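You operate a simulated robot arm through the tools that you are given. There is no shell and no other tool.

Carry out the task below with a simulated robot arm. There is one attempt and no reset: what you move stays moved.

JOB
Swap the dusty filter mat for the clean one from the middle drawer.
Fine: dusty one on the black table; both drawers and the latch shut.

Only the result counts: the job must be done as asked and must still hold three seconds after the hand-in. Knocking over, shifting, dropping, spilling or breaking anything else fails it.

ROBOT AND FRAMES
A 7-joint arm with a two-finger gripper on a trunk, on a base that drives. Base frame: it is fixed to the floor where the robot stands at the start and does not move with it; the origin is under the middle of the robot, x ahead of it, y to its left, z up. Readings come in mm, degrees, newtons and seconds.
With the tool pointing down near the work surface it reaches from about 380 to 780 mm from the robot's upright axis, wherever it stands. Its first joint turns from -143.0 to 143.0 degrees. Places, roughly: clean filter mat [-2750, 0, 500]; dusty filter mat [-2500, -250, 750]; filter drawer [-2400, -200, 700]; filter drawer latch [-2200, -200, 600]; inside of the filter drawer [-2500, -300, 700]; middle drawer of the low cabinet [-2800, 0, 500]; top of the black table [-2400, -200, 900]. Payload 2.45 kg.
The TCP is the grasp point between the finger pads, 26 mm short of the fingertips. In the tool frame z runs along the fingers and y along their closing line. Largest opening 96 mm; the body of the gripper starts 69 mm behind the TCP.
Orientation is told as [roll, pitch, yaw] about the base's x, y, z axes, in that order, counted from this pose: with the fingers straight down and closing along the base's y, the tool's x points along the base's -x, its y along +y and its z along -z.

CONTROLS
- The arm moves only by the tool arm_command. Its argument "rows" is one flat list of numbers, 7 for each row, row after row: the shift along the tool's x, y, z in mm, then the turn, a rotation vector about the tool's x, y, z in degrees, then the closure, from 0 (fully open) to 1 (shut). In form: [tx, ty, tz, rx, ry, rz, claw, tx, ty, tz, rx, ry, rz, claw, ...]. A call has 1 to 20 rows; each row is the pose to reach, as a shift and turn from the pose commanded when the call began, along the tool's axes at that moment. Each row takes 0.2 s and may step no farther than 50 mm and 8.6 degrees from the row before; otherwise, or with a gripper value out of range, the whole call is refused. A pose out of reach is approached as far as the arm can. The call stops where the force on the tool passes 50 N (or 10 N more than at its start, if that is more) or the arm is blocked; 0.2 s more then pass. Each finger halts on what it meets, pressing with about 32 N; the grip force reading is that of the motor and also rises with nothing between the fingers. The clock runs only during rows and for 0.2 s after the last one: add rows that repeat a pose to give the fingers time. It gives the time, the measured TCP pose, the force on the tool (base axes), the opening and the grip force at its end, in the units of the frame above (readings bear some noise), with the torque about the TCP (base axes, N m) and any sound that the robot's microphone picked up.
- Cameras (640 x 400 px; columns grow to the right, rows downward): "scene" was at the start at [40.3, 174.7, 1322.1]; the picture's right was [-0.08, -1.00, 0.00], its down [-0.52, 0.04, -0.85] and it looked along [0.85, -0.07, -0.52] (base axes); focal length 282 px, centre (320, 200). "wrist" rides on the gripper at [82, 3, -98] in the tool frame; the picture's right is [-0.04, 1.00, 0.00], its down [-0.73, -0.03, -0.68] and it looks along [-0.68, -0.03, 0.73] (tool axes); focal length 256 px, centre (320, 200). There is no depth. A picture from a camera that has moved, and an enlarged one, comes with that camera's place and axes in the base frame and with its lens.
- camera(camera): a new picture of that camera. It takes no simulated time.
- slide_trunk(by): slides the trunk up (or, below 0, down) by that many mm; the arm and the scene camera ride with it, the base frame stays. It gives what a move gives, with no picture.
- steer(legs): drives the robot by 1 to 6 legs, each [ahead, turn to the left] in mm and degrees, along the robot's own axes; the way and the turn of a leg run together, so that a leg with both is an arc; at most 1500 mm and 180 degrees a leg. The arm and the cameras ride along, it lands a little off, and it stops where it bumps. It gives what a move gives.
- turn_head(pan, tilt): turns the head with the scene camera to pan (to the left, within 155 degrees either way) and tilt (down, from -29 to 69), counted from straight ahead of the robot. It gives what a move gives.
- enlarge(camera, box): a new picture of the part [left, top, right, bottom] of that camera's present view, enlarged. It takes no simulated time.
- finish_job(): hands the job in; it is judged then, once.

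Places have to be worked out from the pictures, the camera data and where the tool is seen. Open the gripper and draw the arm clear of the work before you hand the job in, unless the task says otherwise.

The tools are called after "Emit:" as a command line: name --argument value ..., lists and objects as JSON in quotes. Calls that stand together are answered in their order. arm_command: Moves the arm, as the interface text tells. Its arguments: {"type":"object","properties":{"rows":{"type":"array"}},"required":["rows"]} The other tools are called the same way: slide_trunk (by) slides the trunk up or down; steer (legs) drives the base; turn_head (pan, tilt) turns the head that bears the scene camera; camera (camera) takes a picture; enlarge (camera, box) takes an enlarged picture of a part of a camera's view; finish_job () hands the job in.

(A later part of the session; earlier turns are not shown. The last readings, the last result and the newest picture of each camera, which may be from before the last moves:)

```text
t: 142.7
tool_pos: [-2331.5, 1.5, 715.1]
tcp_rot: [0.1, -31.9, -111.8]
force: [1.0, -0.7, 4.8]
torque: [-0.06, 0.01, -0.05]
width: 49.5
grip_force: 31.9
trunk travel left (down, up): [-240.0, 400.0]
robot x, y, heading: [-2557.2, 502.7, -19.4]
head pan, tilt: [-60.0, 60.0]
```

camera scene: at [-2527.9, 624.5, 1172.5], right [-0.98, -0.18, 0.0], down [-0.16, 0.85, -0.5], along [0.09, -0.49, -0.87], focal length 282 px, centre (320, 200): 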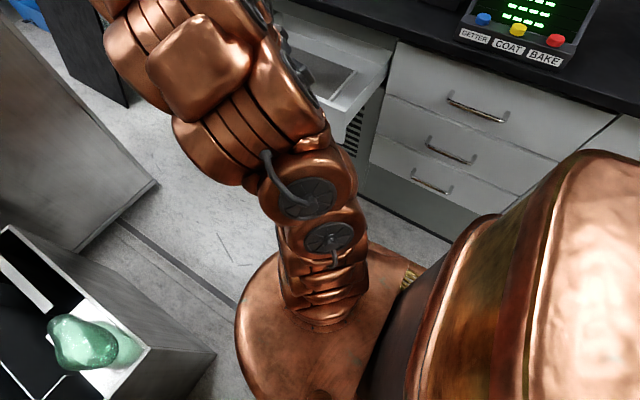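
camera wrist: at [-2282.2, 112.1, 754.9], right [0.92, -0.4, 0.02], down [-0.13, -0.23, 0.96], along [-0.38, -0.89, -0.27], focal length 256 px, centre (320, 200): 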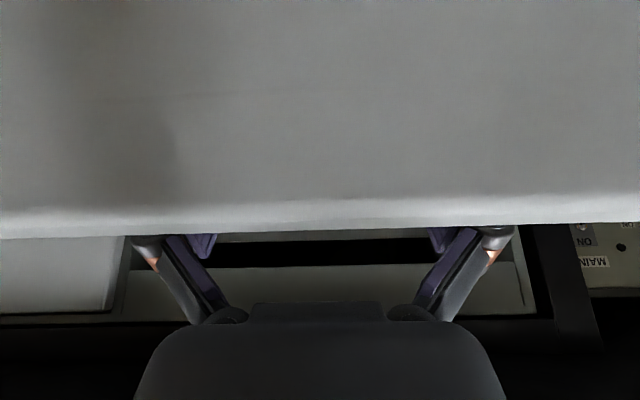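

Tab gripped (49.5 mm). I lift straight up 40 mm first and look.

Emit:
arm_command --rows '[-5.3, 0, -8.5, 0, 0, 0, 1, -10.6, 0, -17, 0, 0, 0, 1, -15.9, 0, -25.5, 0, 0, 0, 1, -21.1, 0, -34, 0, 0, 0, 1]'

Emit:
camera --camera "wrist"

Emit:
enlarge --camera "scene" --box '[200, 10, 420, 147]'

```text
t: 143.7
tool_pos: [-2331.9, 1.8, 754.3]
tcp_rot: [0.0, -31.8, -111.8]
force: [0.3, 0.4, -1.0]
torque: [0.09, -0.03, 0.0]
width: 49.4
grip_force: 32.0
trunk travel left (down, up): [-240.0, 400.0]
robot x, y, heading: [-2552.2, 501.8, -19.4]
head pan, tilt: [-60.0, 60.0]
```

```text
taken
camera wrist: at [-2282.8, 112.0, 795.7], right [0.91, -0.4, 0.02], down [-0.13, -0.24, 0.96], along [-0.38, -0.88, -0.27], focal length 256 px, centre (320, 200)
```

wrist: 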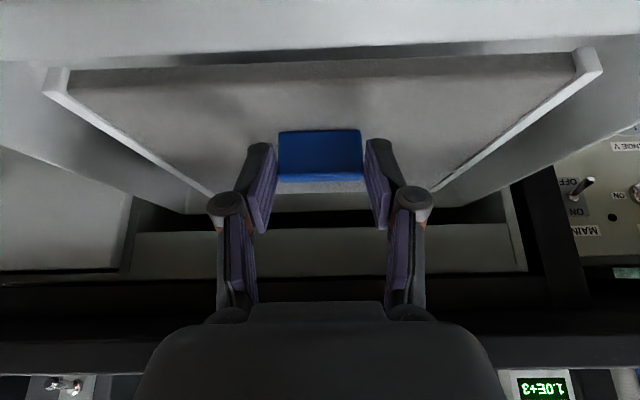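

```text
2.91 times, centred on (310, 78) of scene
camera zoom: at [-2527.8, 624.4, 1172.5], right [-0.98, -0.18, 0.0], down [-0.16, 0.85, -0.5], along [0.09, -0.49, -0.87], focal length 820 px, centre (349, 554)
```

zoom: 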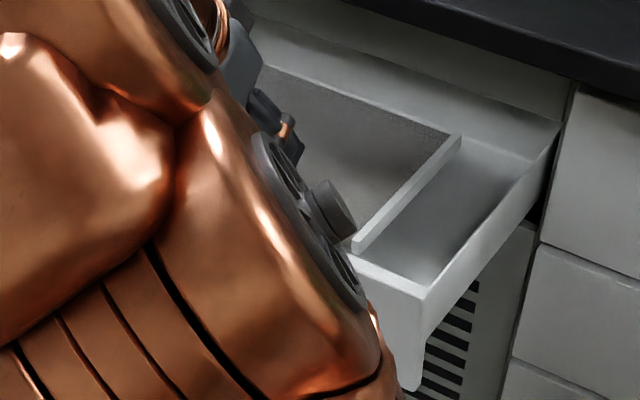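

The whole framed mat (~218 × 160 mm) comes up cleanly with the tab. I lift it above the drawer walls, then draw it toward the robot to clear the table overhang.

Emit:
arm_command --rows '[-8, 0, -13, 0, 0, 0, 1, -16, 0, -26, 0, 0, 0, 1, -25.5, 0, -41, 0, 0, 0, 1, -25.5, 0, -41, 0, 0, 0, 1]'

Emit:
camera --camera "wrist"

```text
t: 144.7
tool_pos: [-2332.9, 0.9, 804.4]
tcp_rot: [0.1, -31.8, -111.8]
force: [0.8, 0.4, -1.3]
torque: [0.06, -0.04, 0.0]
width: 49.3
grip_force: 31.9
trunk travel left (down, up): [-240.0, 400.0]
robot x, y, heading: [-2553.8, 502.0, -19.6]
head pan, tilt: [-60.0, 60.0]
```

```text
taken
camera wrist: at [-2283.1, 112.0, 844.2], right [0.92, -0.4, 0.02], down [-0.13, -0.23, 0.96], along [-0.38, -0.88, -0.27], focal length 256 px, centre (320, 200)
```

wrist: 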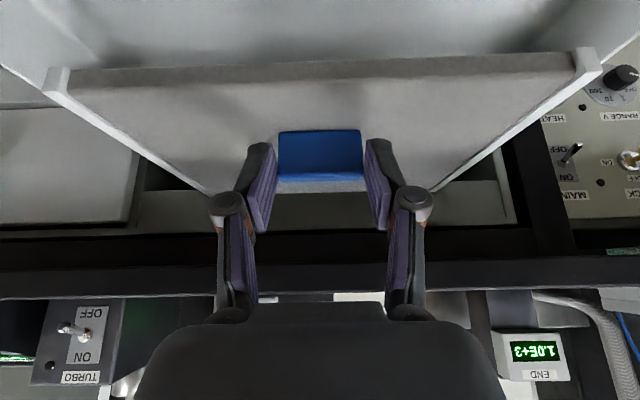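

Bottom of the frame clears the drawer front by roughly a centimetre. I move it 160 mm toward the robot.

Emit:
arm_command --rows '[25, 0, -17, 0, 0, 0, 1, 50, 0, -34, 0, 0, 0, 1, 76, 0, -51, 0, 0, 0, 1, 102, 0, -68, 0, 0, 0, 1, 136, 0, -86, 0, 0, 0, 1, 136, 0, -86, 0, 0, 0, 1]'

Emit:
camera --camera "wrist"

Emit:
camera --camera "scene"

```text
t: 146.1
tool_pos: [-2272.8, 151.0, 803.8]
tcp_rot: [-0.1, -31.8, -111.8]
force: [0.1, 0.3, -1.8]
torque: [0.05, 0.0, 0.01]
width: 49.5
grip_force: 31.5
trunk travel left (down, up): [-240.0, 400.0]
robot x, y, heading: [-2554.2, 502.2, -19.4]
head pan, tilt: [-60.0, 60.0]
```

```text
taken
camera wrist: at [-2223.6, 261.9, 844.1], right [0.92, -0.4, 0.02], down [-0.13, -0.24, 0.96], along [-0.38, -0.88, -0.27], focal length 256 px, centre (320, 200)
```

wrist: 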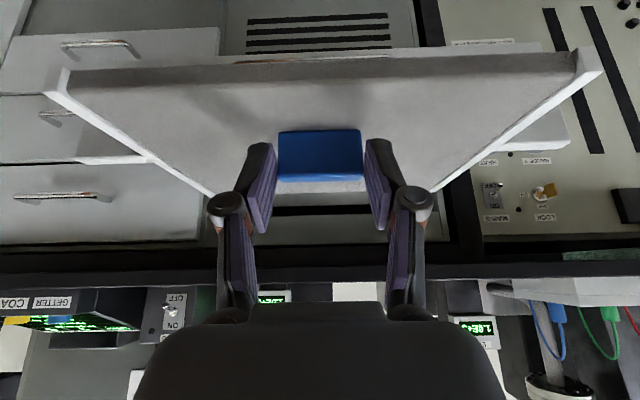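

```text
taken
camera scene: at [-2527.8, 624.5, 1172.4], right [-0.98, -0.18, 0.0], down [-0.16, 0.85, -0.5], along [0.09, -0.49, -0.87], focal length 282 px, centre (320, 200)
```

scene: 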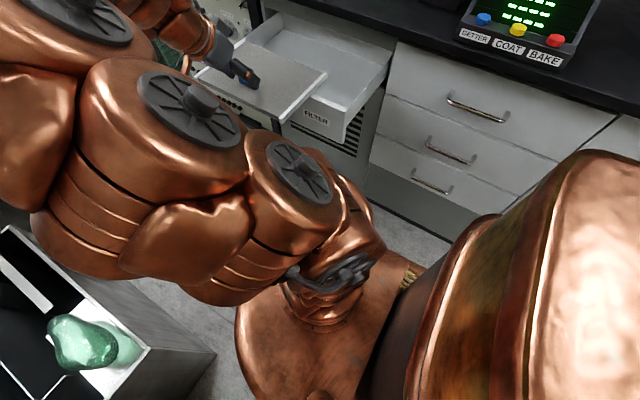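

The mat is clear of the table. I raise the trunk 150 mm and survey the table top for a free spot.

Emit:
slide_trunk --by 150

Emit:
turn_head --pan -70 --tilt 35

Emit:
camera --camera "scene"

Emit:
camera --camera "wrist"

```text
t: 147.8
tool_pos: [-2272.3, 150.9, 954.4]
tcp_rot: [0.0, -31.8, -111.9]
force: [0.2, -0.1, -2.0]
torque: [0.07, -0.01, 0.01]
width: 49.7
grip_force: 32.4
trunk travel left (down, up): [-390.0, 250.0]
robot x, y, heading: [-2550.9, 503.7, -19.5]
head pan, tilt: [-60.0, 60.0]
```

```text
t: 148.7
tool_pos: [-2271.8, 151.1, 953.1]
tcp_rot: [0.1, -31.8, -111.8]
force: [0.6, -0.1, -0.6]
torque: [0.06, 0.0, -0.04]
width: 49.4
grip_force: 32.5
trunk travel left (down, up): [-390.0, 250.0]
robot x, y, heading: [-2552.4, 499.7, -19.5]
head pan, tilt: [-70.0, 35.0]
```

```text
taken
camera scene: at [-2539.2, 602.0, 1356.7], right [-1.0, -0.01, 0.0], down [0.0, 0.57, -0.82], along [0.01, -0.82, -0.57], focal length 282 px, centre (320, 200)
```

scene: 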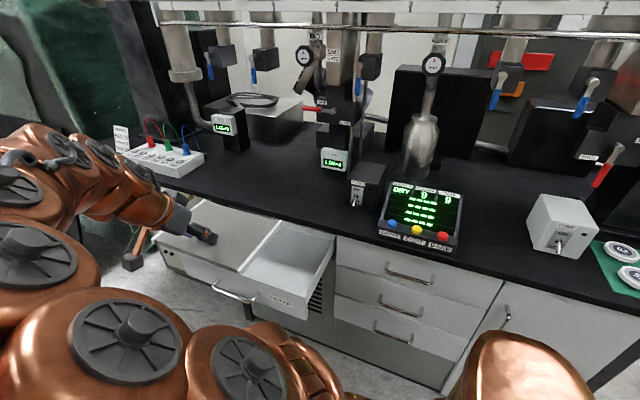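

```text
taken
camera wrist: at [-2223.7, 261.6, 994.1], right [0.92, -0.4, 0.02], down [-0.13, -0.23, 0.96], along [-0.38, -0.88, -0.27], focal length 256 px, centre (320, 200)
```

wrist: 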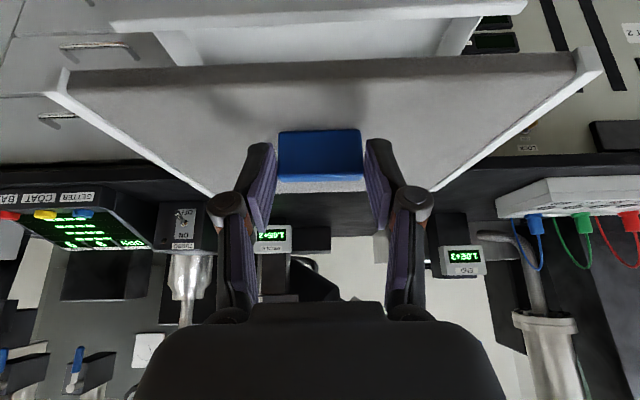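

The table front edge is at V≈−934, top z≈876, and the area U 1830–2380, V −940…−1200 is free. I carry the mat over it, centred near U 2110.

Emit:
arm_command --rows '[-5, 0, -8, 0, 0, 0, 1, -33, 6, 8, 0, 0, 0, 1, -66, 12, 29, 0, 0, 0, 1, -99, 18, 50, 0, 0, 0, 1, -132, 24, 70, 0, 0, 0, 1, -165, 30, 91, 0, 0, 0, 1, -198, 36, 111, 0, 0, 0, 1, -229, 41, 131, 0, 0, 0, 1, -229, 41, 131, 0, 0, 0, 1]'

Emit:
camera --camera "scene"

Emit:
camera --camera "wrist"

```text
t: 150.7
tool_pos: [-2333.1, -109.8, 962.6]
tcp_rot: [0.0, -31.8, -111.9]
force: [0.2, 0.8, -0.9]
torque: [0.03, -0.08, -0.02]
width: 49.4
grip_force: 32.2
trunk travel left (down, up): [-390.0, 250.0]
robot x, y, heading: [-2552.5, 500.6, -19.5]
head pan, tilt: [-70.0, 35.0]
```

```text
taken
camera scene: at [-2539.2, 601.8, 1356.7], right [-1.0, -0.01, 0.0], down [0.0, 0.57, -0.82], along [0.01, -0.82, -0.57], focal length 282 px, centre (320, 200)
```

scene: 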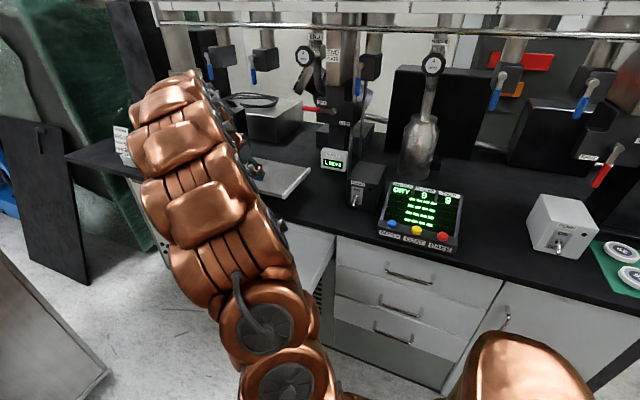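

```text
taken
camera wrist: at [-2284.3, 0.6, 1002.6], right [0.91, -0.4, 0.02], down [-0.13, -0.24, 0.96], along [-0.38, -0.88, -0.27], focal length 256 px, centre (320, 200)
```

wrist: 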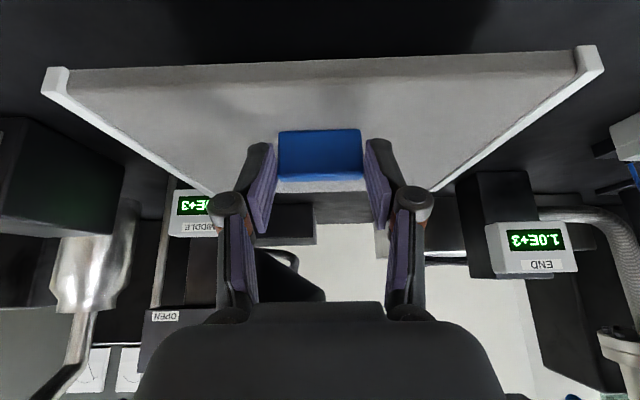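

The mat is over free table surface. I lower it 32 mm, then in small steps.

Emit:
arm_command --rows '[5.3, 0, 8.5, 0, 0, 0, 1, 10.6, 0, 17, 0, 0, 0, 1, 16.9, 0, 27.2, 0, 0, 0, 1, 16.9, 0, 27.2, 0, 0, 0, 1]'

Emit:
arm_command --rows '[1.6, 0, 2.5, 0, 0, 0, 1, 3.2, 0, 5.1, 0, 0, 0, 1]'

Emit:
camera --camera "wrist"

Emit:
enlarge --camera "scene" --box '[200, 100, 400, 225]'

```text
t: 151.7
tool_pos: [-2333.5, -109.6, 931.2]
tcp_rot: [-0.1, -31.8, -111.8]
force: [0.5, 0.7, -0.9]
torque: [0.06, -0.04, -0.02]
width: 49.6
grip_force: 32.0
trunk travel left (down, up): [-390.0, 250.0]
robot x, y, heading: [-2555.3, 500.4, -19.5]
head pan, tilt: [-70.0, 35.0]
```

```text
t: 152.3
tool_pos: [-2332.2, -109.5, 924.7]
tcp_rot: [0.0, -31.8, -111.8]
force: [0.2, 0.4, -1.5]
torque: [0.03, -0.02, -0.01]
width: 49.1
grip_force: 32.5
trunk travel left (down, up): [-390.0, 250.0]
robot x, y, heading: [-2554.4, 504.4, -19.3]
head pan, tilt: [-70.0, 35.0]
```

```text
taken
camera wrist: at [-2283.9, 1.3, 965.3], right [0.92, -0.4, 0.02], down [-0.13, -0.24, 0.96], along [-0.38, -0.88, -0.27], focal length 256 px, centre (320, 200)
```

wrist: 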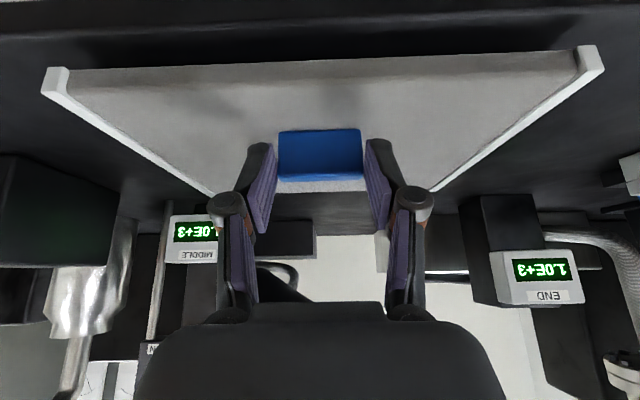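

```text
3.20 times, centred on (300, 162) of scene
camera zoom: at [-2539.3, 601.8, 1356.7], right [-1.0, -0.01, 0.0], down [0.0, 0.57, -0.82], along [0.01, -0.82, -0.57], focal length 902 px, centre (384, 320)
```

zoom: 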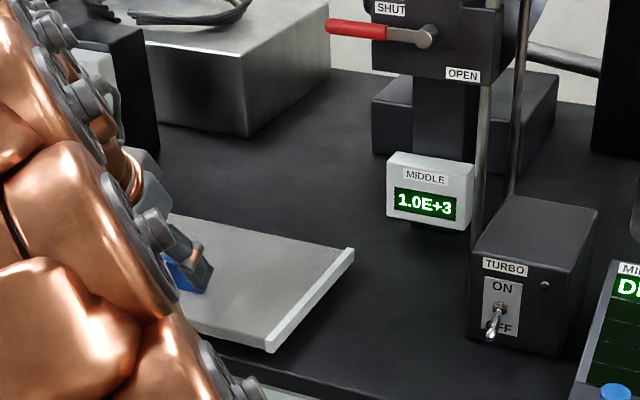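

No contact yet. I keep lowering in 3 mm steps.

Emit:
arm_command --rows '[1.6, 0, 2.5, 0, 0, 0, 1, 3.2, 0, 5.1, 0, 0, 0, 1, 3.2, 0, 5.1, 0, 0, 0, 1]'

Emit:
arm_command --rows '[1.6, 0, 2.5, 0, 0, 0, 1, 1.6, 0, 2.5, 0, 0, 0, 1]'

Emit:
arm_command --rows '[1.6, 0, 2.5, 0, 0, 0, 1, 1.6, 0, 2.5, 0, 0, 0, 1]'

```text
t: 153.1
tool_pos: [-2333.3, -109.1, 920.1]
tcp_rot: [0.1, -31.8, -111.7]
force: [0.0, 0.0, -1.6]
torque: [0.06, -0.03, 0.01]
width: 49.5
grip_force: 31.8
trunk travel left (down, up): [-390.0, 250.0]
robot x, y, heading: [-2550.6, 500.5, -19.3]
head pan, tilt: [-70.0, 35.0]
```

```text
t: 153.7
tool_pos: [-2333.4, -109.1, 916.7]
tcp_rot: [0.1, -31.8, -111.8]
force: [0.0, 0.9, -1.8]
torque: [0.06, -0.02, 0.02]
width: 49.1
grip_force: 32.2
trunk travel left (down, up): [-390.0, 250.0]
robot x, y, heading: [-2556.4, 496.3, -19.5]
head pan, tilt: [-70.0, 35.0]
```

```text
t: 154.3
tool_pos: [-2332.6, -110.0, 914.5]
tcp_rot: [0.2, -32.0, -111.9]
force: [0.4, -0.8, 10.8]
torque: [-0.36, 0.24, -0.12]
width: 49.0
grip_force: 31.9
trunk travel left (down, up): [-390.0, 250.0]
robot x, y, heading: [-2553.5, 501.8, -19.5]
head pan, tilt: [-70.0, 35.0]
```

Contact is felt (≈11 N). I open the gripper and withdraw along the tool axis.

Emit:
arm_command --rows '[0, 0, 0, 0, 0, 0, 0.35, 0, 0, 0, 0, 0, 0, 0.2, 0, 0, 0, 0, 0, 0, 0, 0, 0, 0, 0, 0, 0, 0, 0, 0, -20, 0, 0, 0, 0, 0, 0, -50, 0, 0, 0, 0, 0, 0, -90, 0, 0, 0, 0]'

Emit:
camera --camera "wrist"

Emit:
enlarge --camera "scene" --box '[200, 100, 400, 225]'

```text
t: 155.9
tool_pos: [-2314.9, -64.9, 990.8]
tcp_rot: [0.1, -31.8, -111.9]
force: [0.4, 0.1, 0.2]
torque: [-0.01, 0.02, 0.0]
width: 95.8
grip_force: 0.1
trunk travel left (down, up): [-390.0, 250.0]
robot x, y, heading: [-2552.9, 503.4, -19.7]
head pan, tilt: [-70.0, 35.0]
```

```text
taken
camera wrist: at [-2266.1, 45.2, 1030.3], right [0.92, -0.4, 0.02], down [-0.13, -0.23, 0.96], along [-0.38, -0.88, -0.27], focal length 256 px, centre (320, 200)
```

wrist: 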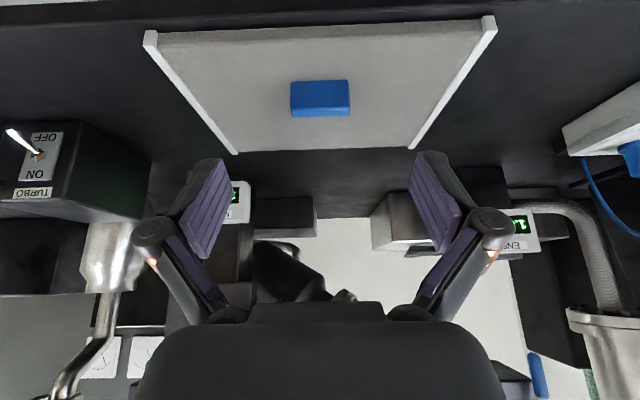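

```text
3.20 times, centred on (300, 162) of scene
camera zoom: at [-2539.2, 601.6, 1356.8], right [-1.0, -0.01, 0.0], down [0.0, 0.57, -0.82], along [0.01, -0.82, -0.57], focal length 902 px, centre (384, 320)
```

zoom: 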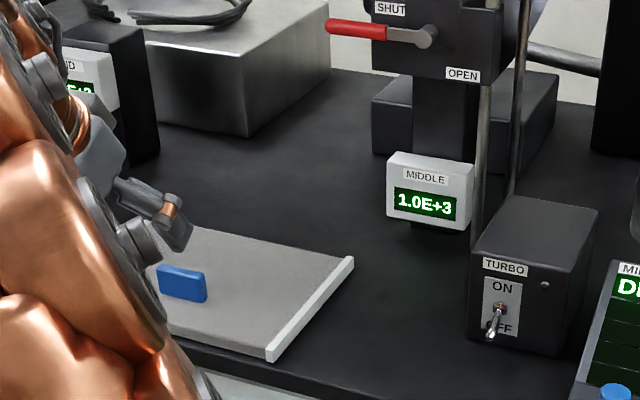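

The dusty mat rests on the table. Before relocating, I check the base disc's height by comparing with the earlier same-angle view.

Emit:
turn_head --pan -60 --tilt 60

Emit:
camera --camera "scene"

```text
t: 156.8
tool_pos: [-2315.9, -65.3, 989.4]
tcp_rot: [0.2, -31.9, -111.8]
force: [0.1, 0.0, -0.2]
torque: [0.01, 0.01, 0.02]
width: 96.2
grip_force: 0.0
trunk travel left (down, up): [-390.0, 250.0]
robot x, y, heading: [-2554.5, 502.5, -19.6]
head pan, tilt: [-60.0, 60.0]
```

```text
taken
camera scene: at [-2527.9, 624.3, 1322.5], right [-0.98, -0.18, 0.0], down [-0.16, 0.85, -0.5], along [0.09, -0.49, -0.87], focal length 282 px, centre (320, 200)
```

scene: 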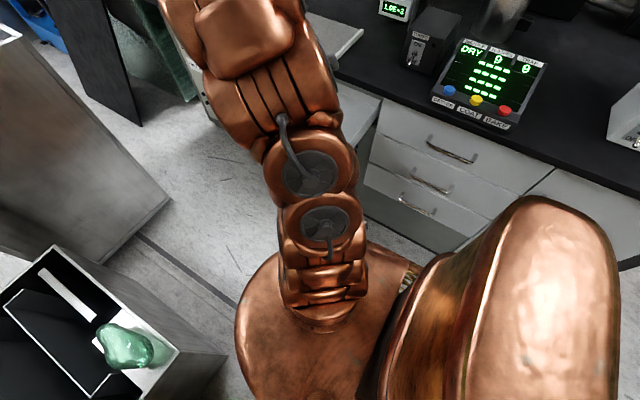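

The disc rides with the trunk, so repeating the same arm geometry one drawer-column further is safe. I retract the arm toward the robot, then back up 429 mm.

Emit:
arm_command --rows '[0, 0, -30, 0, 0, 0, 0, 35, 0, -50, 0, 0, 0, 0, 75, 0, -70, 0, 0, 0, 0, 115, 0, -85, 0, 0, 0, 0, 155, 0, -100, 0, 0, 0, 0, 190, 0, -115, 0, 0, 0, 0]'

Emit:
steer --legs '[[-429, 0]]'

Emit:
camera --camera "wrist"

Emit:
camera --camera "scene"

```text
t: 158.2
tool_pos: [-2232.6, 141.7, 985.2]
tcp_rot: [0.0, -31.8, -111.8]
force: [-0.1, 0.0, 0.7]
torque: [0.04, -0.02, 0.03]
width: 95.8
grip_force: 0.0
trunk travel left (down, up): [-390.0, 250.0]
robot x, y, heading: [-2551.9, 497.3, -19.6]
head pan, tilt: [-60.0, 60.0]
```

```text
t: 160.8
tool_pos: [-2638.8, 284.1, 986.4]
tcp_rot: [0.0, -31.8, -111.8]
force: [0.1, 0.6, 0.3]
torque: [0.02, -0.01, 0.03]
width: 96.1
grip_force: 0.1
trunk travel left (down, up): [-390.0, 250.0]
robot x, y, heading: [-2961.8, 649.4, -19.5]
head pan, tilt: [-60.0, 60.0]
```

```text
taken
camera wrist: at [-2588.9, 395.2, 1027.0], right [0.91, -0.4, 0.02], down [-0.13, -0.23, 0.96], along [-0.38, -0.88, -0.27], focal length 256 px, centre (320, 200)
```

wrist: 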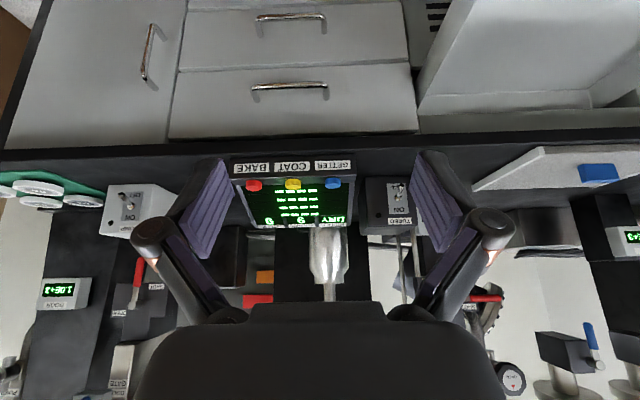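

```text
taken
camera scene: at [-2932.9, 768.7, 1322.4], right [-0.98, -0.18, 0.0], down [-0.16, 0.85, -0.5], along [0.09, -0.49, -0.87], focal length 282 px, centre (320, 200)
```

scene: 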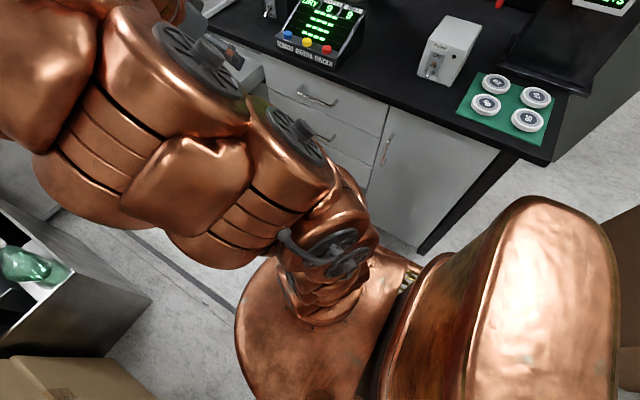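

Backed up as planned. I lower the trunk 281 mm so the arm is at middle-drawer height, and look.

Emit:
slide_trunk --by -281

Emit:
camera --camera "wrist"

Emit:
camera --camera "scene"

```text
t: 163.7
tool_pos: [-2639.2, 283.9, 705.7]
tcp_rot: [0.2, -31.8, -111.9]
force: [0.2, -0.7, -0.1]
torque: [0.01, -0.01, -0.01]
width: 96.0
grip_force: 0.1
trunk travel left (down, up): [-109.0, 531.0]
robot x, y, heading: [-2958.4, 647.1, -19.5]
head pan, tilt: [-60.0, 60.0]
```

```text
taken
camera wrist: at [-2588.8, 395.2, 746.0], right [0.91, -0.4, 0.02], down [-0.13, -0.23, 0.96], along [-0.38, -0.88, -0.27], focal length 256 px, centre (320, 200)
```

wrist: 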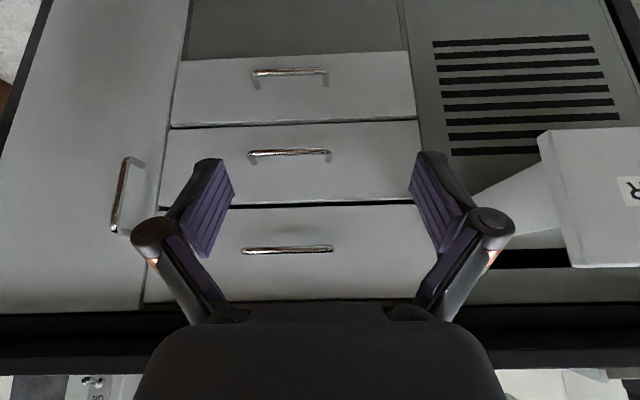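

```text
taken
camera scene: at [-2932.9, 768.6, 1041.5], right [-0.98, -0.18, 0.0], down [-0.16, 0.85, -0.5], along [0.09, -0.49, -0.87], focal length 282 px, centre (320, 200)
```

scene: 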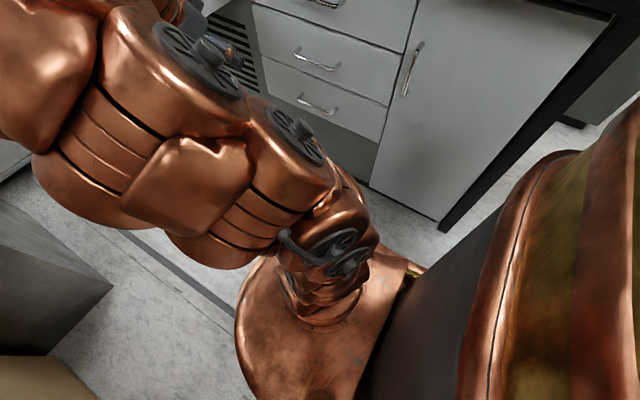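

Middle handle is at about U≈2585, z≈571. I bring the tool to horizontal and roll it so the fingers close vertically.

Emit:
arm_command --rows '[0, 0, 0, 0, -8.3, 0, 0.1, 0, 0, 0, 0, -16.6, 0, 0.2, 0, 0, 0, 0, -24.9, 0, 0.3, 0, 0, 0, 0, -33.2, 0, 0.4, 0, 0, 0, 0, -41.5, 0, 0.45, 0, 0, 0, 0, -49.8, 0, 0.45, 0, 0, 0, 0, -58.1, 0, 0.45, 0, 0, 0, 0, -58.1, 0, 0.45]'

Emit:
arm_command --rows '[0, 0, 0, 1, 0, -8.4, 0.45, 0, 0, 0, 1, 0, -16.8, 0.45, 0, 0, 0, 1, 0, -25.2, 0.45, 0, 0, 0, 1, 0, -33.6, 0.45, 0, 0, 0, 1, 0, -42, 0.45, 0, 0, 0, 1, 0, -50.4, 0.45, 0, 0, 0, 1, 0, -58.8, 0.45, 0, 0, 0, 1, 0, -67.2, 0.45, 0, 0, 0, 1, 0, -75.6, 0.45, 0, 0, 0, 1, 0, -84, 0.45, 0, 0, 0, 1, 0, -89, 0.45]'

Emit:
camera --camera "wrist"

Emit:
camera --camera "scene"

```text
t: 165.5
tool_pos: [-2639.3, 285.7, 706.4]
tcp_rot: [136.5, -89.9, 111.7]
force: [-0.2, -0.7, 0.4]
torque: [-0.03, 0.0, 0.0]
width: 52.9
grip_force: 0.0
trunk travel left (down, up): [-109.0, 531.0]
robot x, y, heading: [-2954.6, 647.9, -19.4]
head pan, tilt: [-60.0, 60.0]
```

```text
t: 167.9
tool_pos: [-2639.5, 284.8, 705.2]
tcp_rot: [-90.5, -1.0, -22.7]
force: [-0.5, 0.5, -0.2]
torque: [-0.01, -0.02, -0.03]
width: 53.0
grip_force: 0.1
trunk travel left (down, up): [-109.0, 531.0]
robot x, y, heading: [-2959.6, 643.3, -19.6]
head pan, tilt: [-60.0, 60.0]
```

```text
taken
camera wrist: at [-2674.9, 406.0, 699.8], right [0.05, -0.03, -1.0], down [0.94, 0.35, 0.03], along [0.34, -0.94, 0.05], focal length 256 px, centre (320, 200)
```

wrist: 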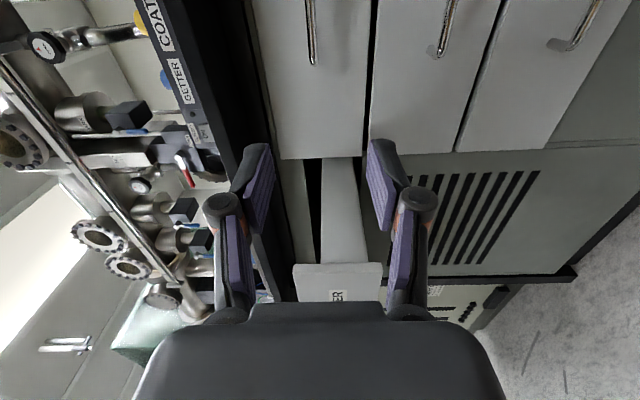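

```text
taken
camera scene: at [-2932.9, 768.7, 1041.4], right [-0.98, -0.18, 0.0], down [-0.16, 0.85, -0.5], along [0.09, -0.49, -0.87], focal length 282 px, centre (320, 200)
```

scene: 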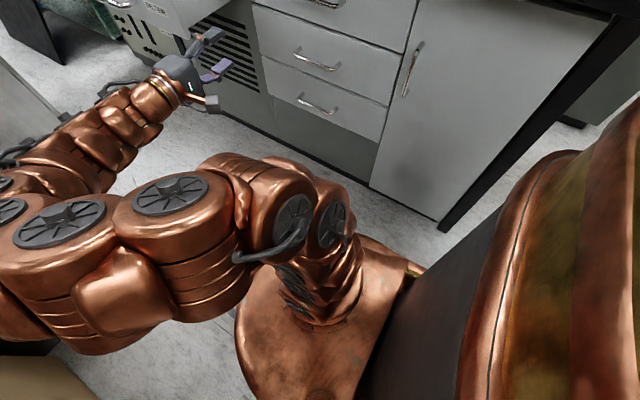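

I move in front of the middle handle, 100 mm short of it.

Emit:
arm_command --rows '[10, 40, 0, 0, 0, 0, 0.45, 20, 80, 20, 0, 0, 0, 0.45, 30, 115, 50, 0, 0, 0, 0.45, 43, 134, 90, 0, 0, 0, 0.45, 43, 134, 135, 0, 0, 0, 0.45, 43, 134, 135, 0, 0, 0, 0.45]'

Emit:
camera --camera "wrist"

Emit:
camera --camera "scene"

```text
t: 169.3
tool_pos: [-2727.6, 175.3, 570.6]
tcp_rot: [-90.5, -1.1, -22.5]
force: [1.0, -0.2, -0.7]
torque: [0.04, -0.02, 0.02]
width: 52.9
grip_force: 0.1
trunk travel left (down, up): [-109.0, 531.0]
robot x, y, heading: [-2958.6, 647.7, -19.7]
head pan, tilt: [-60.0, 60.0]
```

```text
taken
camera wrist: at [-2763.0, 295.8, 565.3], right [0.05, -0.03, -1.0], down [0.94, 0.35, 0.04], along [0.34, -0.94, 0.05], focal length 256 px, centre (320, 200)
```

wrist: 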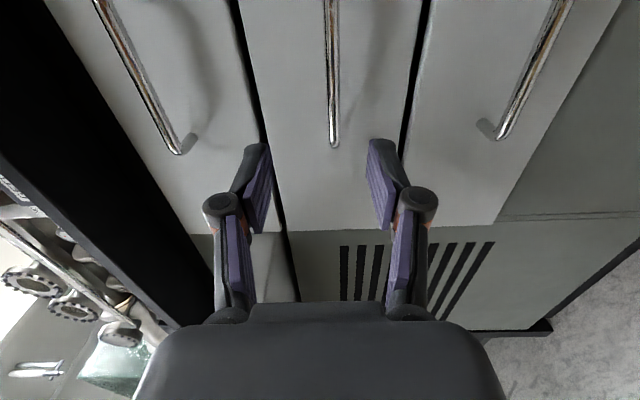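

```text
taken
camera scene: at [-2932.9, 768.6, 1041.4], right [-0.98, -0.18, 0.0], down [-0.16, 0.85, -0.5], along [0.09, -0.49, -0.87], focal length 282 px, centre (320, 200)
```

scene: 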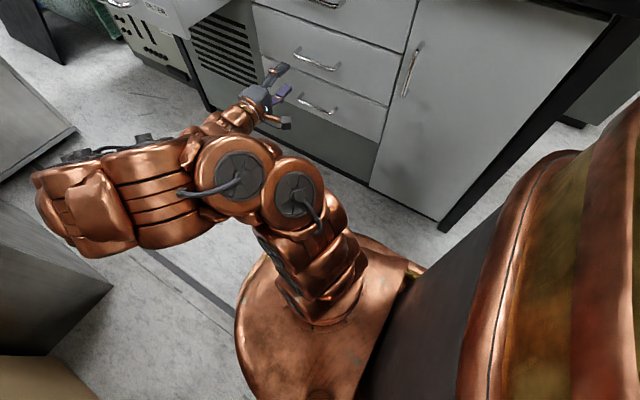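

The bar is about 11 mm below the tool axis. I lower, shift toward the handle centre, advance 100 mm and grip.

Emit:
arm_command --rows '[10, 11, 0, 0, 0, 0, 0.45, 20, 11, 30, 0, 0, 0, 0.45, 20, 11, 60, 0, 0, 0, 0.45, 20, 11, 85, 0, 0, 0, 0.45, 20, 11, 99, 0, 0, 0, 0.45, 20, 11, 99, 0, 0, 0, 0.7, 20, 11, 99, 0, 0, 0, 0.9, 20, 11, 99, 0, 0, 0, 1, 20, 11, 99, 0, 0, 0, 1]'

Emit:
camera --camera "wrist"

```text
t: 171.3
tool_pos: [-2784.9, 90.1, 560.7]
tcp_rot: [-90.5, -1.0, -22.6]
force: [-1.3, -0.7, -2.8]
torque: [0.36, 0.79, -0.04]
width: 11.5
grip_force: 37.8
trunk travel left (down, up): [-109.0, 531.0]
robot x, y, heading: [-2959.6, 643.7, -19.6]
head pan, tilt: [-60.0, 60.0]
```

```text
taken
camera wrist: at [-2820.0, 211.3, 555.4], right [0.05, -0.03, -1.0], down [0.94, 0.35, 0.04], along [0.34, -0.94, 0.05], focal length 256 px, centre (320, 200)
```

wrist: 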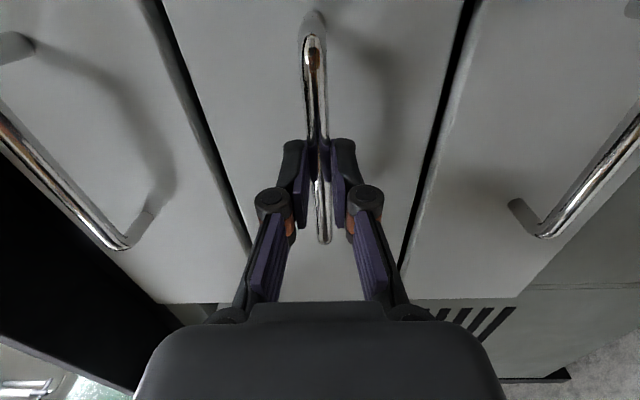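

A clean grip with little side force. I pull the middle drawer out.

Emit:
arm_command --rows '[0, 0, -15, 0, 0, 0, 1, 0, 0, -35, 0, 0, 0, 1, 0, 0, -55, 0, 0, 0, 1, 0, 0, -75, 0, 0, 0, 1, 0, 0, -95, 0, 0, 0, 1, 0, 0, -115, 0, 0, 0, 1, 0, 0, -135, 0, 0, 0, 1]'

Emit:
camera --camera "scene"

```text
t: 172.4
tool_pos: [-2748.6, 168.8, 560.6]
tcp_rot: [-90.9, -0.4, -22.0]
force: [1.4, 0.8, -27.7]
torque: [0.71, 0.15, 0.69]
width: 11.2
grip_force: 38.4
trunk travel left (down, up): [-109.0, 531.0]
robot x, y, heading: [-2960.0, 640.4, -19.5]
head pan, tilt: [-60.0, 60.0]
stopped in row 5: the force on the tool passed its limit at 97 N (the readings are from after the stop); the commanded pose is now the measured one
```

```text
taken
camera scene: at [-2932.6, 767.8, 1041.1], right [-0.98, -0.18, 0.0], down [-0.16, 0.85, -0.5], along [0.09, -0.49, -0.87], focal length 282 px, centre (320, 200)
```

scene: 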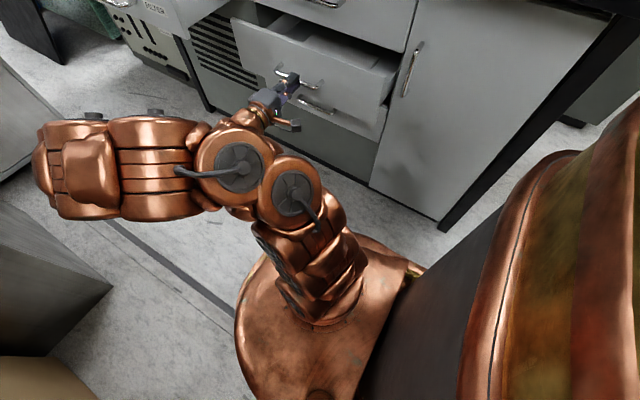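

It stopped at 87 mm with a hard 97 N force. I look for what blocks it.

Emit:
enlarge --camera "scene" --box '[180, 0, 440, 163]'

Emit:
camera --camera "wrist"

```text
2.45 times, centred on (310, 82) of scene
camera zoom: at [-2932.6, 767.8, 1041.1], right [-0.98, -0.18, 0.0], down [-0.16, 0.85, -0.5], along [0.09, -0.49, -0.87], focal length 692 px, centre (344, 491)
```

zoom: 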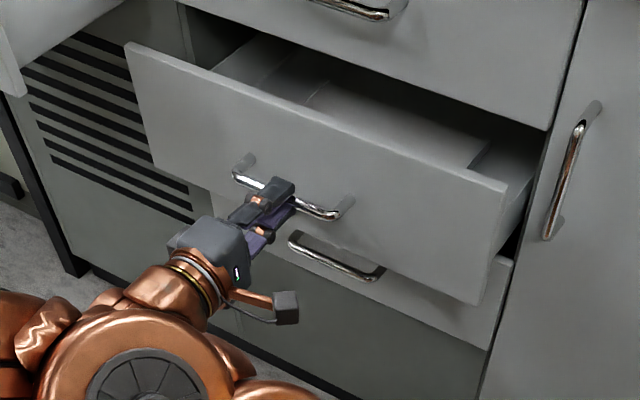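

```text
taken
camera wrist: at [-2785.4, 290.7, 555.5], right [0.04, -0.03, -1.0], down [0.93, 0.36, 0.02], along [0.35, -0.93, 0.04], focal length 256 px, centre (320, 200)
```

wrist: 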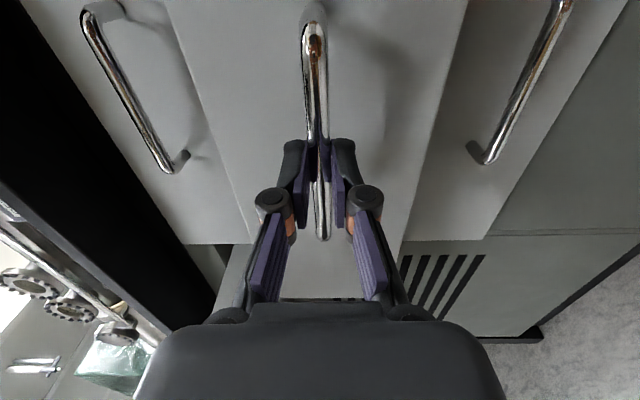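

Nothing obvious is in the way; I relieve the vertical load by 2 mm and pull gently again to see how it reacts.

Emit:
arm_command --rows '[0, 2, 0, 0, 0, 0, 1, 0, 2, -4, 0, 0, 0, 1, 0, 2, -8, 0, 0, 0, 1, 0, 2, -12, 0, 0, 0, 1]'

```text
t: 173.4
tool_pos: [-2744.2, 181.3, 561.4]
tcp_rot: [-91.3, -0.2, -22.0]
force: [9.8, -5.1, -27.8]
torque: [0.65, 0.11, 0.12]
width: 11.7
grip_force: 38.1
trunk travel left (down, up): [-109.0, 531.0]
robot x, y, heading: [-2958.7, 648.7, -19.5]
head pan, tilt: [-60.0, 60.0]
```

It slides with little force; the stop was probably a spike. I continue slowly with small corrections.

Emit:
arm_command --rows '[-2, 3, 0, 0, 0, 0, 1, -2, 3, -8, 0, 0, 0, 1, -2, 3, -16, 0, 0, 0, 1, -2, 3, -24, 0, 0, 0, 1, -2, 3, -32, 0, 0, 0, 1, -2, 3, -40, 0, 0, 0, 1, -2, 3, -48, 0, 0, 0, 1]'

Emit:
camera --camera "scene"

```text
t: 175.1
tool_pos: [-2726.1, 225.9, 560.6]
tcp_rot: [-91.8, -0.7, -22.1]
force: [-16.8, 5.9, 40.7]
torque: [-0.57, 0.78, -0.56]
width: 11.5
grip_force: 38.8
trunk travel left (down, up): [-109.0, 531.0]
robot x, y, heading: [-2963.3, 645.4, -19.8]
head pan, tilt: [-60.0, 60.0]
```

```text
taken
camera scene: at [-2933.8, 769.8, 1041.6], right [-0.98, -0.18, 0.0], down [-0.15, 0.85, -0.5], along [0.09, -0.49, -0.87], focal length 282 px, centre (320, 200)
```

scene: 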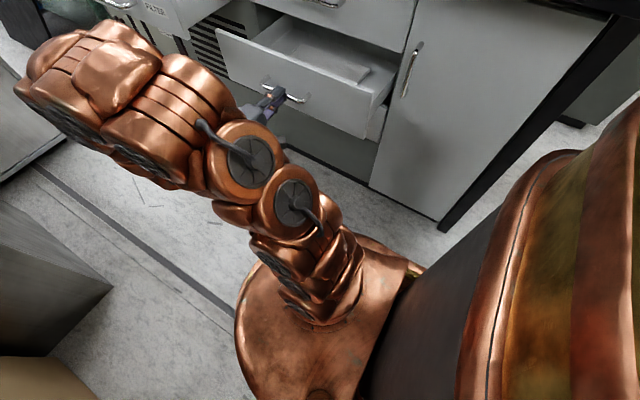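

Progress: ~148 mm open. I relieve the forces and continue slowly.

Emit:
arm_command --rows '[1, -3, 0, 0, 0, 0, 1, 1, -3, -8, 0, 0, 0, 1, 1, -3, -16, 0, 0, 0, 1, 1, -3, -24, 0, 0, 0, 1, 1, -3, -32, 0, 0, 0, 1, 1, -3, -40, 0, 0, 0, 1]'

Emit:
camera --camera "scene"

```text
t: 176.4
tool_pos: [-2710.7, 263.9, 560.3]
tcp_rot: [-91.5, -0.4, -21.9]
force: [-14.7, 4.2, 31.7]
torque: [-0.41, 0.67, -0.33]
width: 11.7
grip_force: 39.1
trunk travel left (down, up): [-109.0, 531.0]
robot x, y, heading: [-2959.2, 645.5, -19.7]
head pan, tilt: [-60.0, 60.0]
```

```text
taken
camera scene: at [-2933.6, 769.4, 1041.3], right [-0.98, -0.18, 0.0], down [-0.15, 0.85, -0.5], along [0.09, -0.49, -0.87], focal length 282 px, centre (320, 200)
```

scene: 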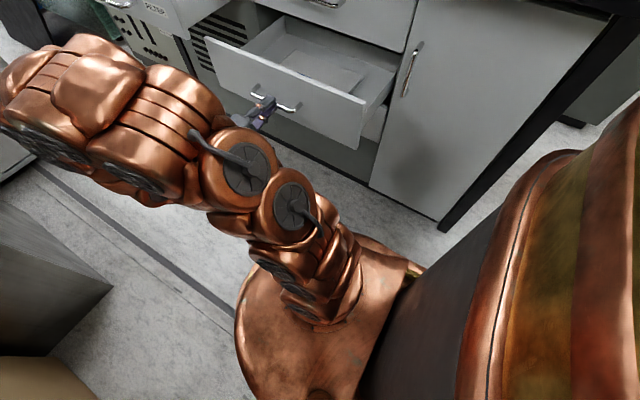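

~190 mm open. I relieve upward a little more and finish the pull.

Emit:
arm_command --rows '[2, -4, 0, 0, 0, 0, 1, 2, -4, -8, 0, 0, 0, 1, 2, -4, -16, 0, 0, 0, 1, 2, -4, -24, 0, 0, 0, 1, 2, -4, -32, 0, 0, 0, 1]'

Emit:
enlarge --camera "scene" --box '[180, 0, 440, 163]'

```text
t: 177.7
tool_pos: [-2696.7, 292.3, 560.2]
tcp_rot: [-91.1, -0.4, -21.9]
force: [14.6, -6.1, -33.8]
torque: [0.73, 0.08, 0.75]
width: 11.7
grip_force: 38.6
trunk travel left (down, up): [-109.0, 531.0]
robot x, y, heading: [-2962.2, 647.7, -19.8]
head pan, tilt: [-60.0, 60.0]
```

```text
2.45 times, centred on (310, 82) of scene
camera zoom: at [-2932.1, 767.7, 1041.2], right [-0.98, -0.18, 0.0], down [-0.16, 0.85, -0.5], along [0.09, -0.49, -0.87], focal length 692 px, centre (344, 491)
```

zoom: 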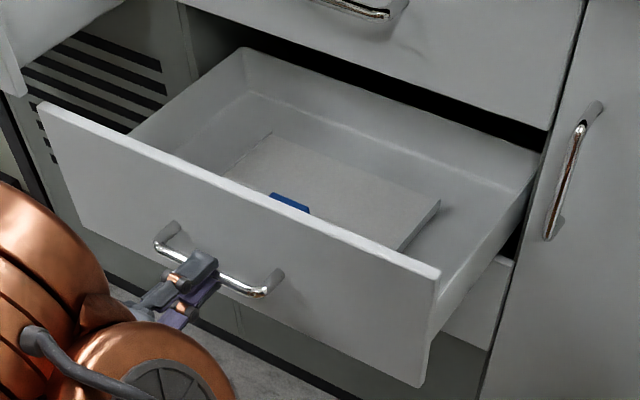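

The drawer is open ~220 mm; the clean mat with its blue tab lies on the bottom. I release, back off and lift.

Emit:
arm_command --rows '[0, 0, 0, 0, 0, 0, 0.8, 0, 0, 0, 0, 0, 0, 0.5, 0, 0, 0, 0, 0, 0, 0.4, 0, 0, -25, 0, 0, 0, 0.4, 0, 0, -50, 0, 0, 0, 0.4, 0, -40, -50, 0, 0, 0, 0.2, 0, -80, -50, 0, 0, 0, 0, 0, -120, -50, 0, 0, 0, 0, 0, -160, -50, 0, 0, 0, 0]'

Emit:
arm_command --rows '[0, 0, 0, 0, 0, 8.5, 0, 0, 0, 0, 0, 0, 17, 0, 0, 0, 0, 0, 0, 25.5, 0, 0, 0, 0, 0, 0, 34, 0, 0, 0, 0, 0, 0, 42.5, 0, 0, 0, 0, 0, 0, 51, 0, 0, 0, 0, 0, 0, 59.5, 0, 0, 0, 0, 0, 0, 68, 0, 0, 0, 0, 0, 0, 76.5, 0, 0, 0, 0, 0, 0, 85, 0, 0, 0, 0, 0, 0, 90, 0]'

Emit:
camera --camera "scene"

```text
t: 179.7
tool_pos: [-2680.0, 342.4, 721.2]
tcp_rot: [-91.3, -0.4, -22.0]
force: [0.2, 0.0, -0.1]
torque: [0.05, 0.0, 0.01]
width: 96.0
grip_force: 0.0
trunk travel left (down, up): [-109.0, 531.0]
robot x, y, heading: [-2960.0, 645.4, -20.0]
head pan, tilt: [-60.0, 60.0]
```

```text
t: 182.1
tool_pos: [-2681.6, 342.8, 723.0]
tcp_rot: [157.7, -88.5, 90.1]
force: [0.5, 0.0, -0.7]
torque: [0.01, 0.03, 0.01]
width: 96.0
grip_force: 0.0
trunk travel left (down, up): [-109.0, 531.0]
robot x, y, heading: [-2960.2, 645.5, -19.7]
head pan, tilt: [-60.0, 60.0]
```

```text
taken
camera scene: at [-2932.9, 768.7, 1041.4], right [-0.98, -0.18, 0.0], down [-0.15, 0.85, -0.5], along [0.09, -0.49, -0.87], focal length 282 px, centre (320, 200)
```

scene: 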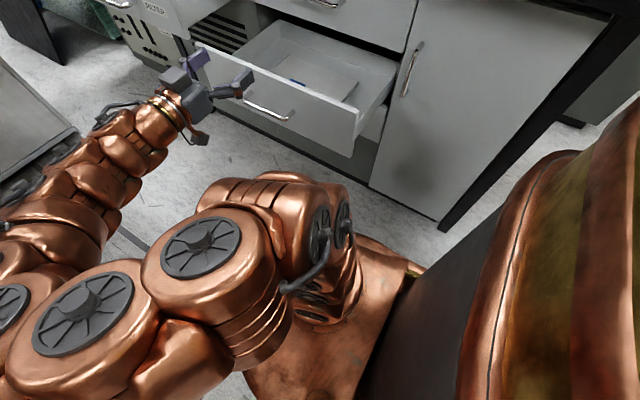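

The middle drawer is deep, so the wrist camera must be on the bench side to clear the drawer front. I roll the tool 180° (camera up).

Emit:
arm_command --rows '[0, 0, 0, 0, 0, -8.4, 0, 0, 0, 0, 0, 0, -16.8, 0, 0, 0, 0, 0, 0, -25.2, 0, 0, 0, 0, 0, 0, -33.6, 0, 0, 0, 0, 0, 0, -42, 0, 0, 0, 0, 0, 0, -50.4, 0, 0, 0, 0, 0, 0, -58.8, 0, 0, 0, 0, 0, 0, -67.2, 0, 0, 0, 0, 0, 0, -75.6, 0, 0, 0, 0, 0, 0, -84, 0, 0, 0, 0, 0, 0, -90, 0]'

Emit:
arm_command --rows '[0, 0, 0, 0, 0, -8.4, 0, 0, 0, 0, 0, 0, -16.8, 0, 0, 0, 0, 0, 0, -25.2, 0, 0, 0, 0, 0, 0, -33.6, 0, 0, 0, 0, 0, 0, -42, 0, 0, 0, 0, 0, 0, -50.4, 0, 0, 0, 0, 0, 0, -58.8, 0, 0, 0, 0, 0, 0, -67.2, 0, 0, 0, 0, 0, 0, -75.6, 0, 0, 0, 0, 0, 0, -84, 0, 0, 0, 0, 0, 0, -90, 0]'

Emit:
camera --camera "wrist"

Emit:
camera --camera "scene"

```text
t: 184.4
tool_pos: [-2682.7, 342.4, 721.2]
tcp_rot: [-91.4, -0.2, -22.0]
force: [-0.3, -0.1, 0.2]
torque: [0.01, -0.02, 0.01]
width: 96.1
grip_force: 0.1
trunk travel left (down, up): [-109.0, 531.0]
robot x, y, heading: [-2958.9, 646.7, -19.9]
head pan, tilt: [-60.0, 60.0]
```

```text
t: 186.8
tool_pos: [-2681.6, 343.3, 721.8]
tcp_rot: [-166.1, 88.6, -98.1]
force: [0.0, 0.4, -0.2]
torque: [-0.02, -0.01, 0.01]
width: 96.1
grip_force: 0.1
trunk travel left (down, up): [-109.0, 531.0]
robot x, y, heading: [-2960.7, 645.8, -19.6]
head pan, tilt: [-60.0, 60.0]
```

```text
taken
camera wrist: at [-2645.9, 436.6, 801.1], right [-0.93, 0.37, -0.05], down [0.28, 0.6, -0.75], along [-0.25, -0.71, -0.66], focal length 256 px, centre (320, 200)
```

wrist: 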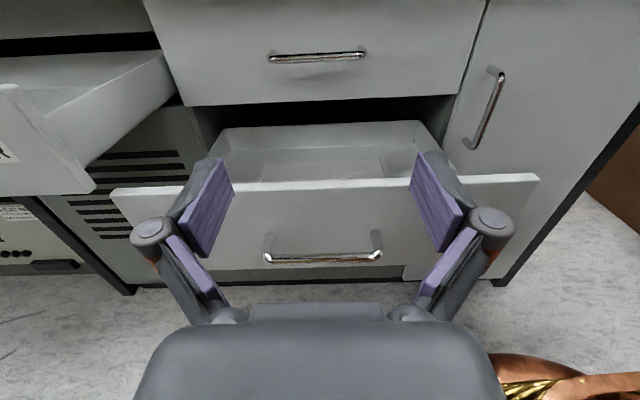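

```text
taken
camera scene: at [-2932.9, 768.7, 1041.4], right [-0.98, -0.18, 0.0], down [-0.15, 0.85, -0.5], along [0.09, -0.49, -0.87], focal length 282 px, centre (320, 200)
```

scene: 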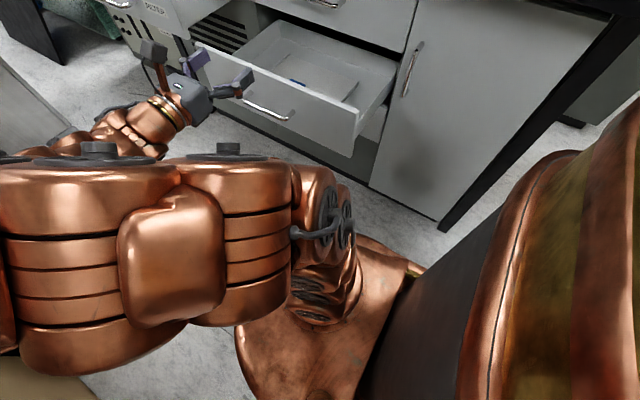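

Upright view now. I pitch the tool down to an 18° lean.

Emit:
arm_command --rows '[0, 0, 0, 0, -8, 0, 0, 0, 0, 0, 0, -16, 0, 0, 0, 0, 0, 0, -24, 0, 0, 0, 0, 0, 0, -32, 0, 0, 0, 0, 0, 0, -40, 0, 0, 0, 0, 0, 0, -48, 0, 0, 0, 0, 0, 0, -56, 0, 0, 0, 0, 0, 0, -64, 0, 0, 0, 0, 0, 0, -71, 0, 0, 0, 0, 0, 0, -71, 0, 0]'

Emit:
camera --camera "wrist"

Emit:
camera --camera "scene"

```text
t: 189.1
tool_pos: [-2682.5, 343.2, 721.2]
tcp_rot: [-0.3, 20.3, 67.9]
force: [-0.5, 0.2, -0.2]
torque: [0.0, 0.02, 0.01]
width: 96.2
grip_force: 0.2
trunk travel left (down, up): [-109.0, 531.0]
robot x, y, heading: [-2958.7, 646.1, -19.9]
head pan, tilt: [-60.0, 60.0]
```

```text
taken
camera wrist: at [-2699.7, 304.7, 841.8], right [-0.91, 0.41, -0.02], down [0.37, 0.85, 0.38], along [0.17, 0.34, -0.92], focal length 256 px, centre (320, 200)
```

wrist: 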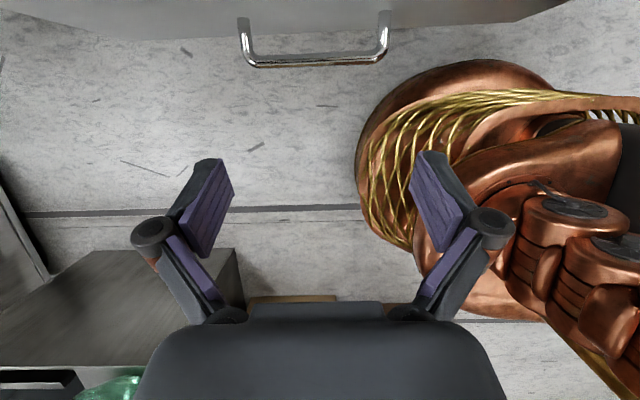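

```text
taken
camera scene: at [-2933.0, 768.6, 1041.4], right [-0.98, -0.18, 0.0], down [-0.15, 0.85, -0.5], along [0.09, -0.49, -0.87], focal length 282 px, centre (320, 200)
```

scene: 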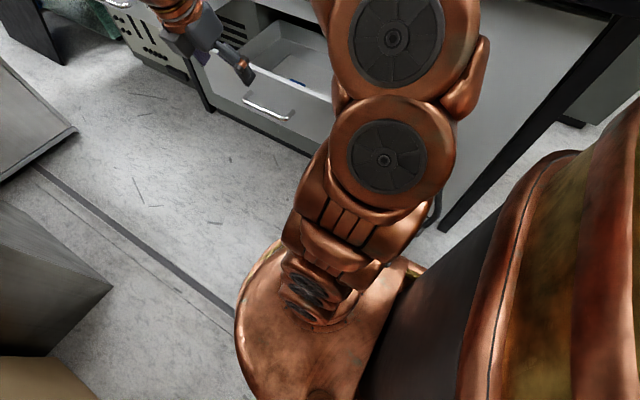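

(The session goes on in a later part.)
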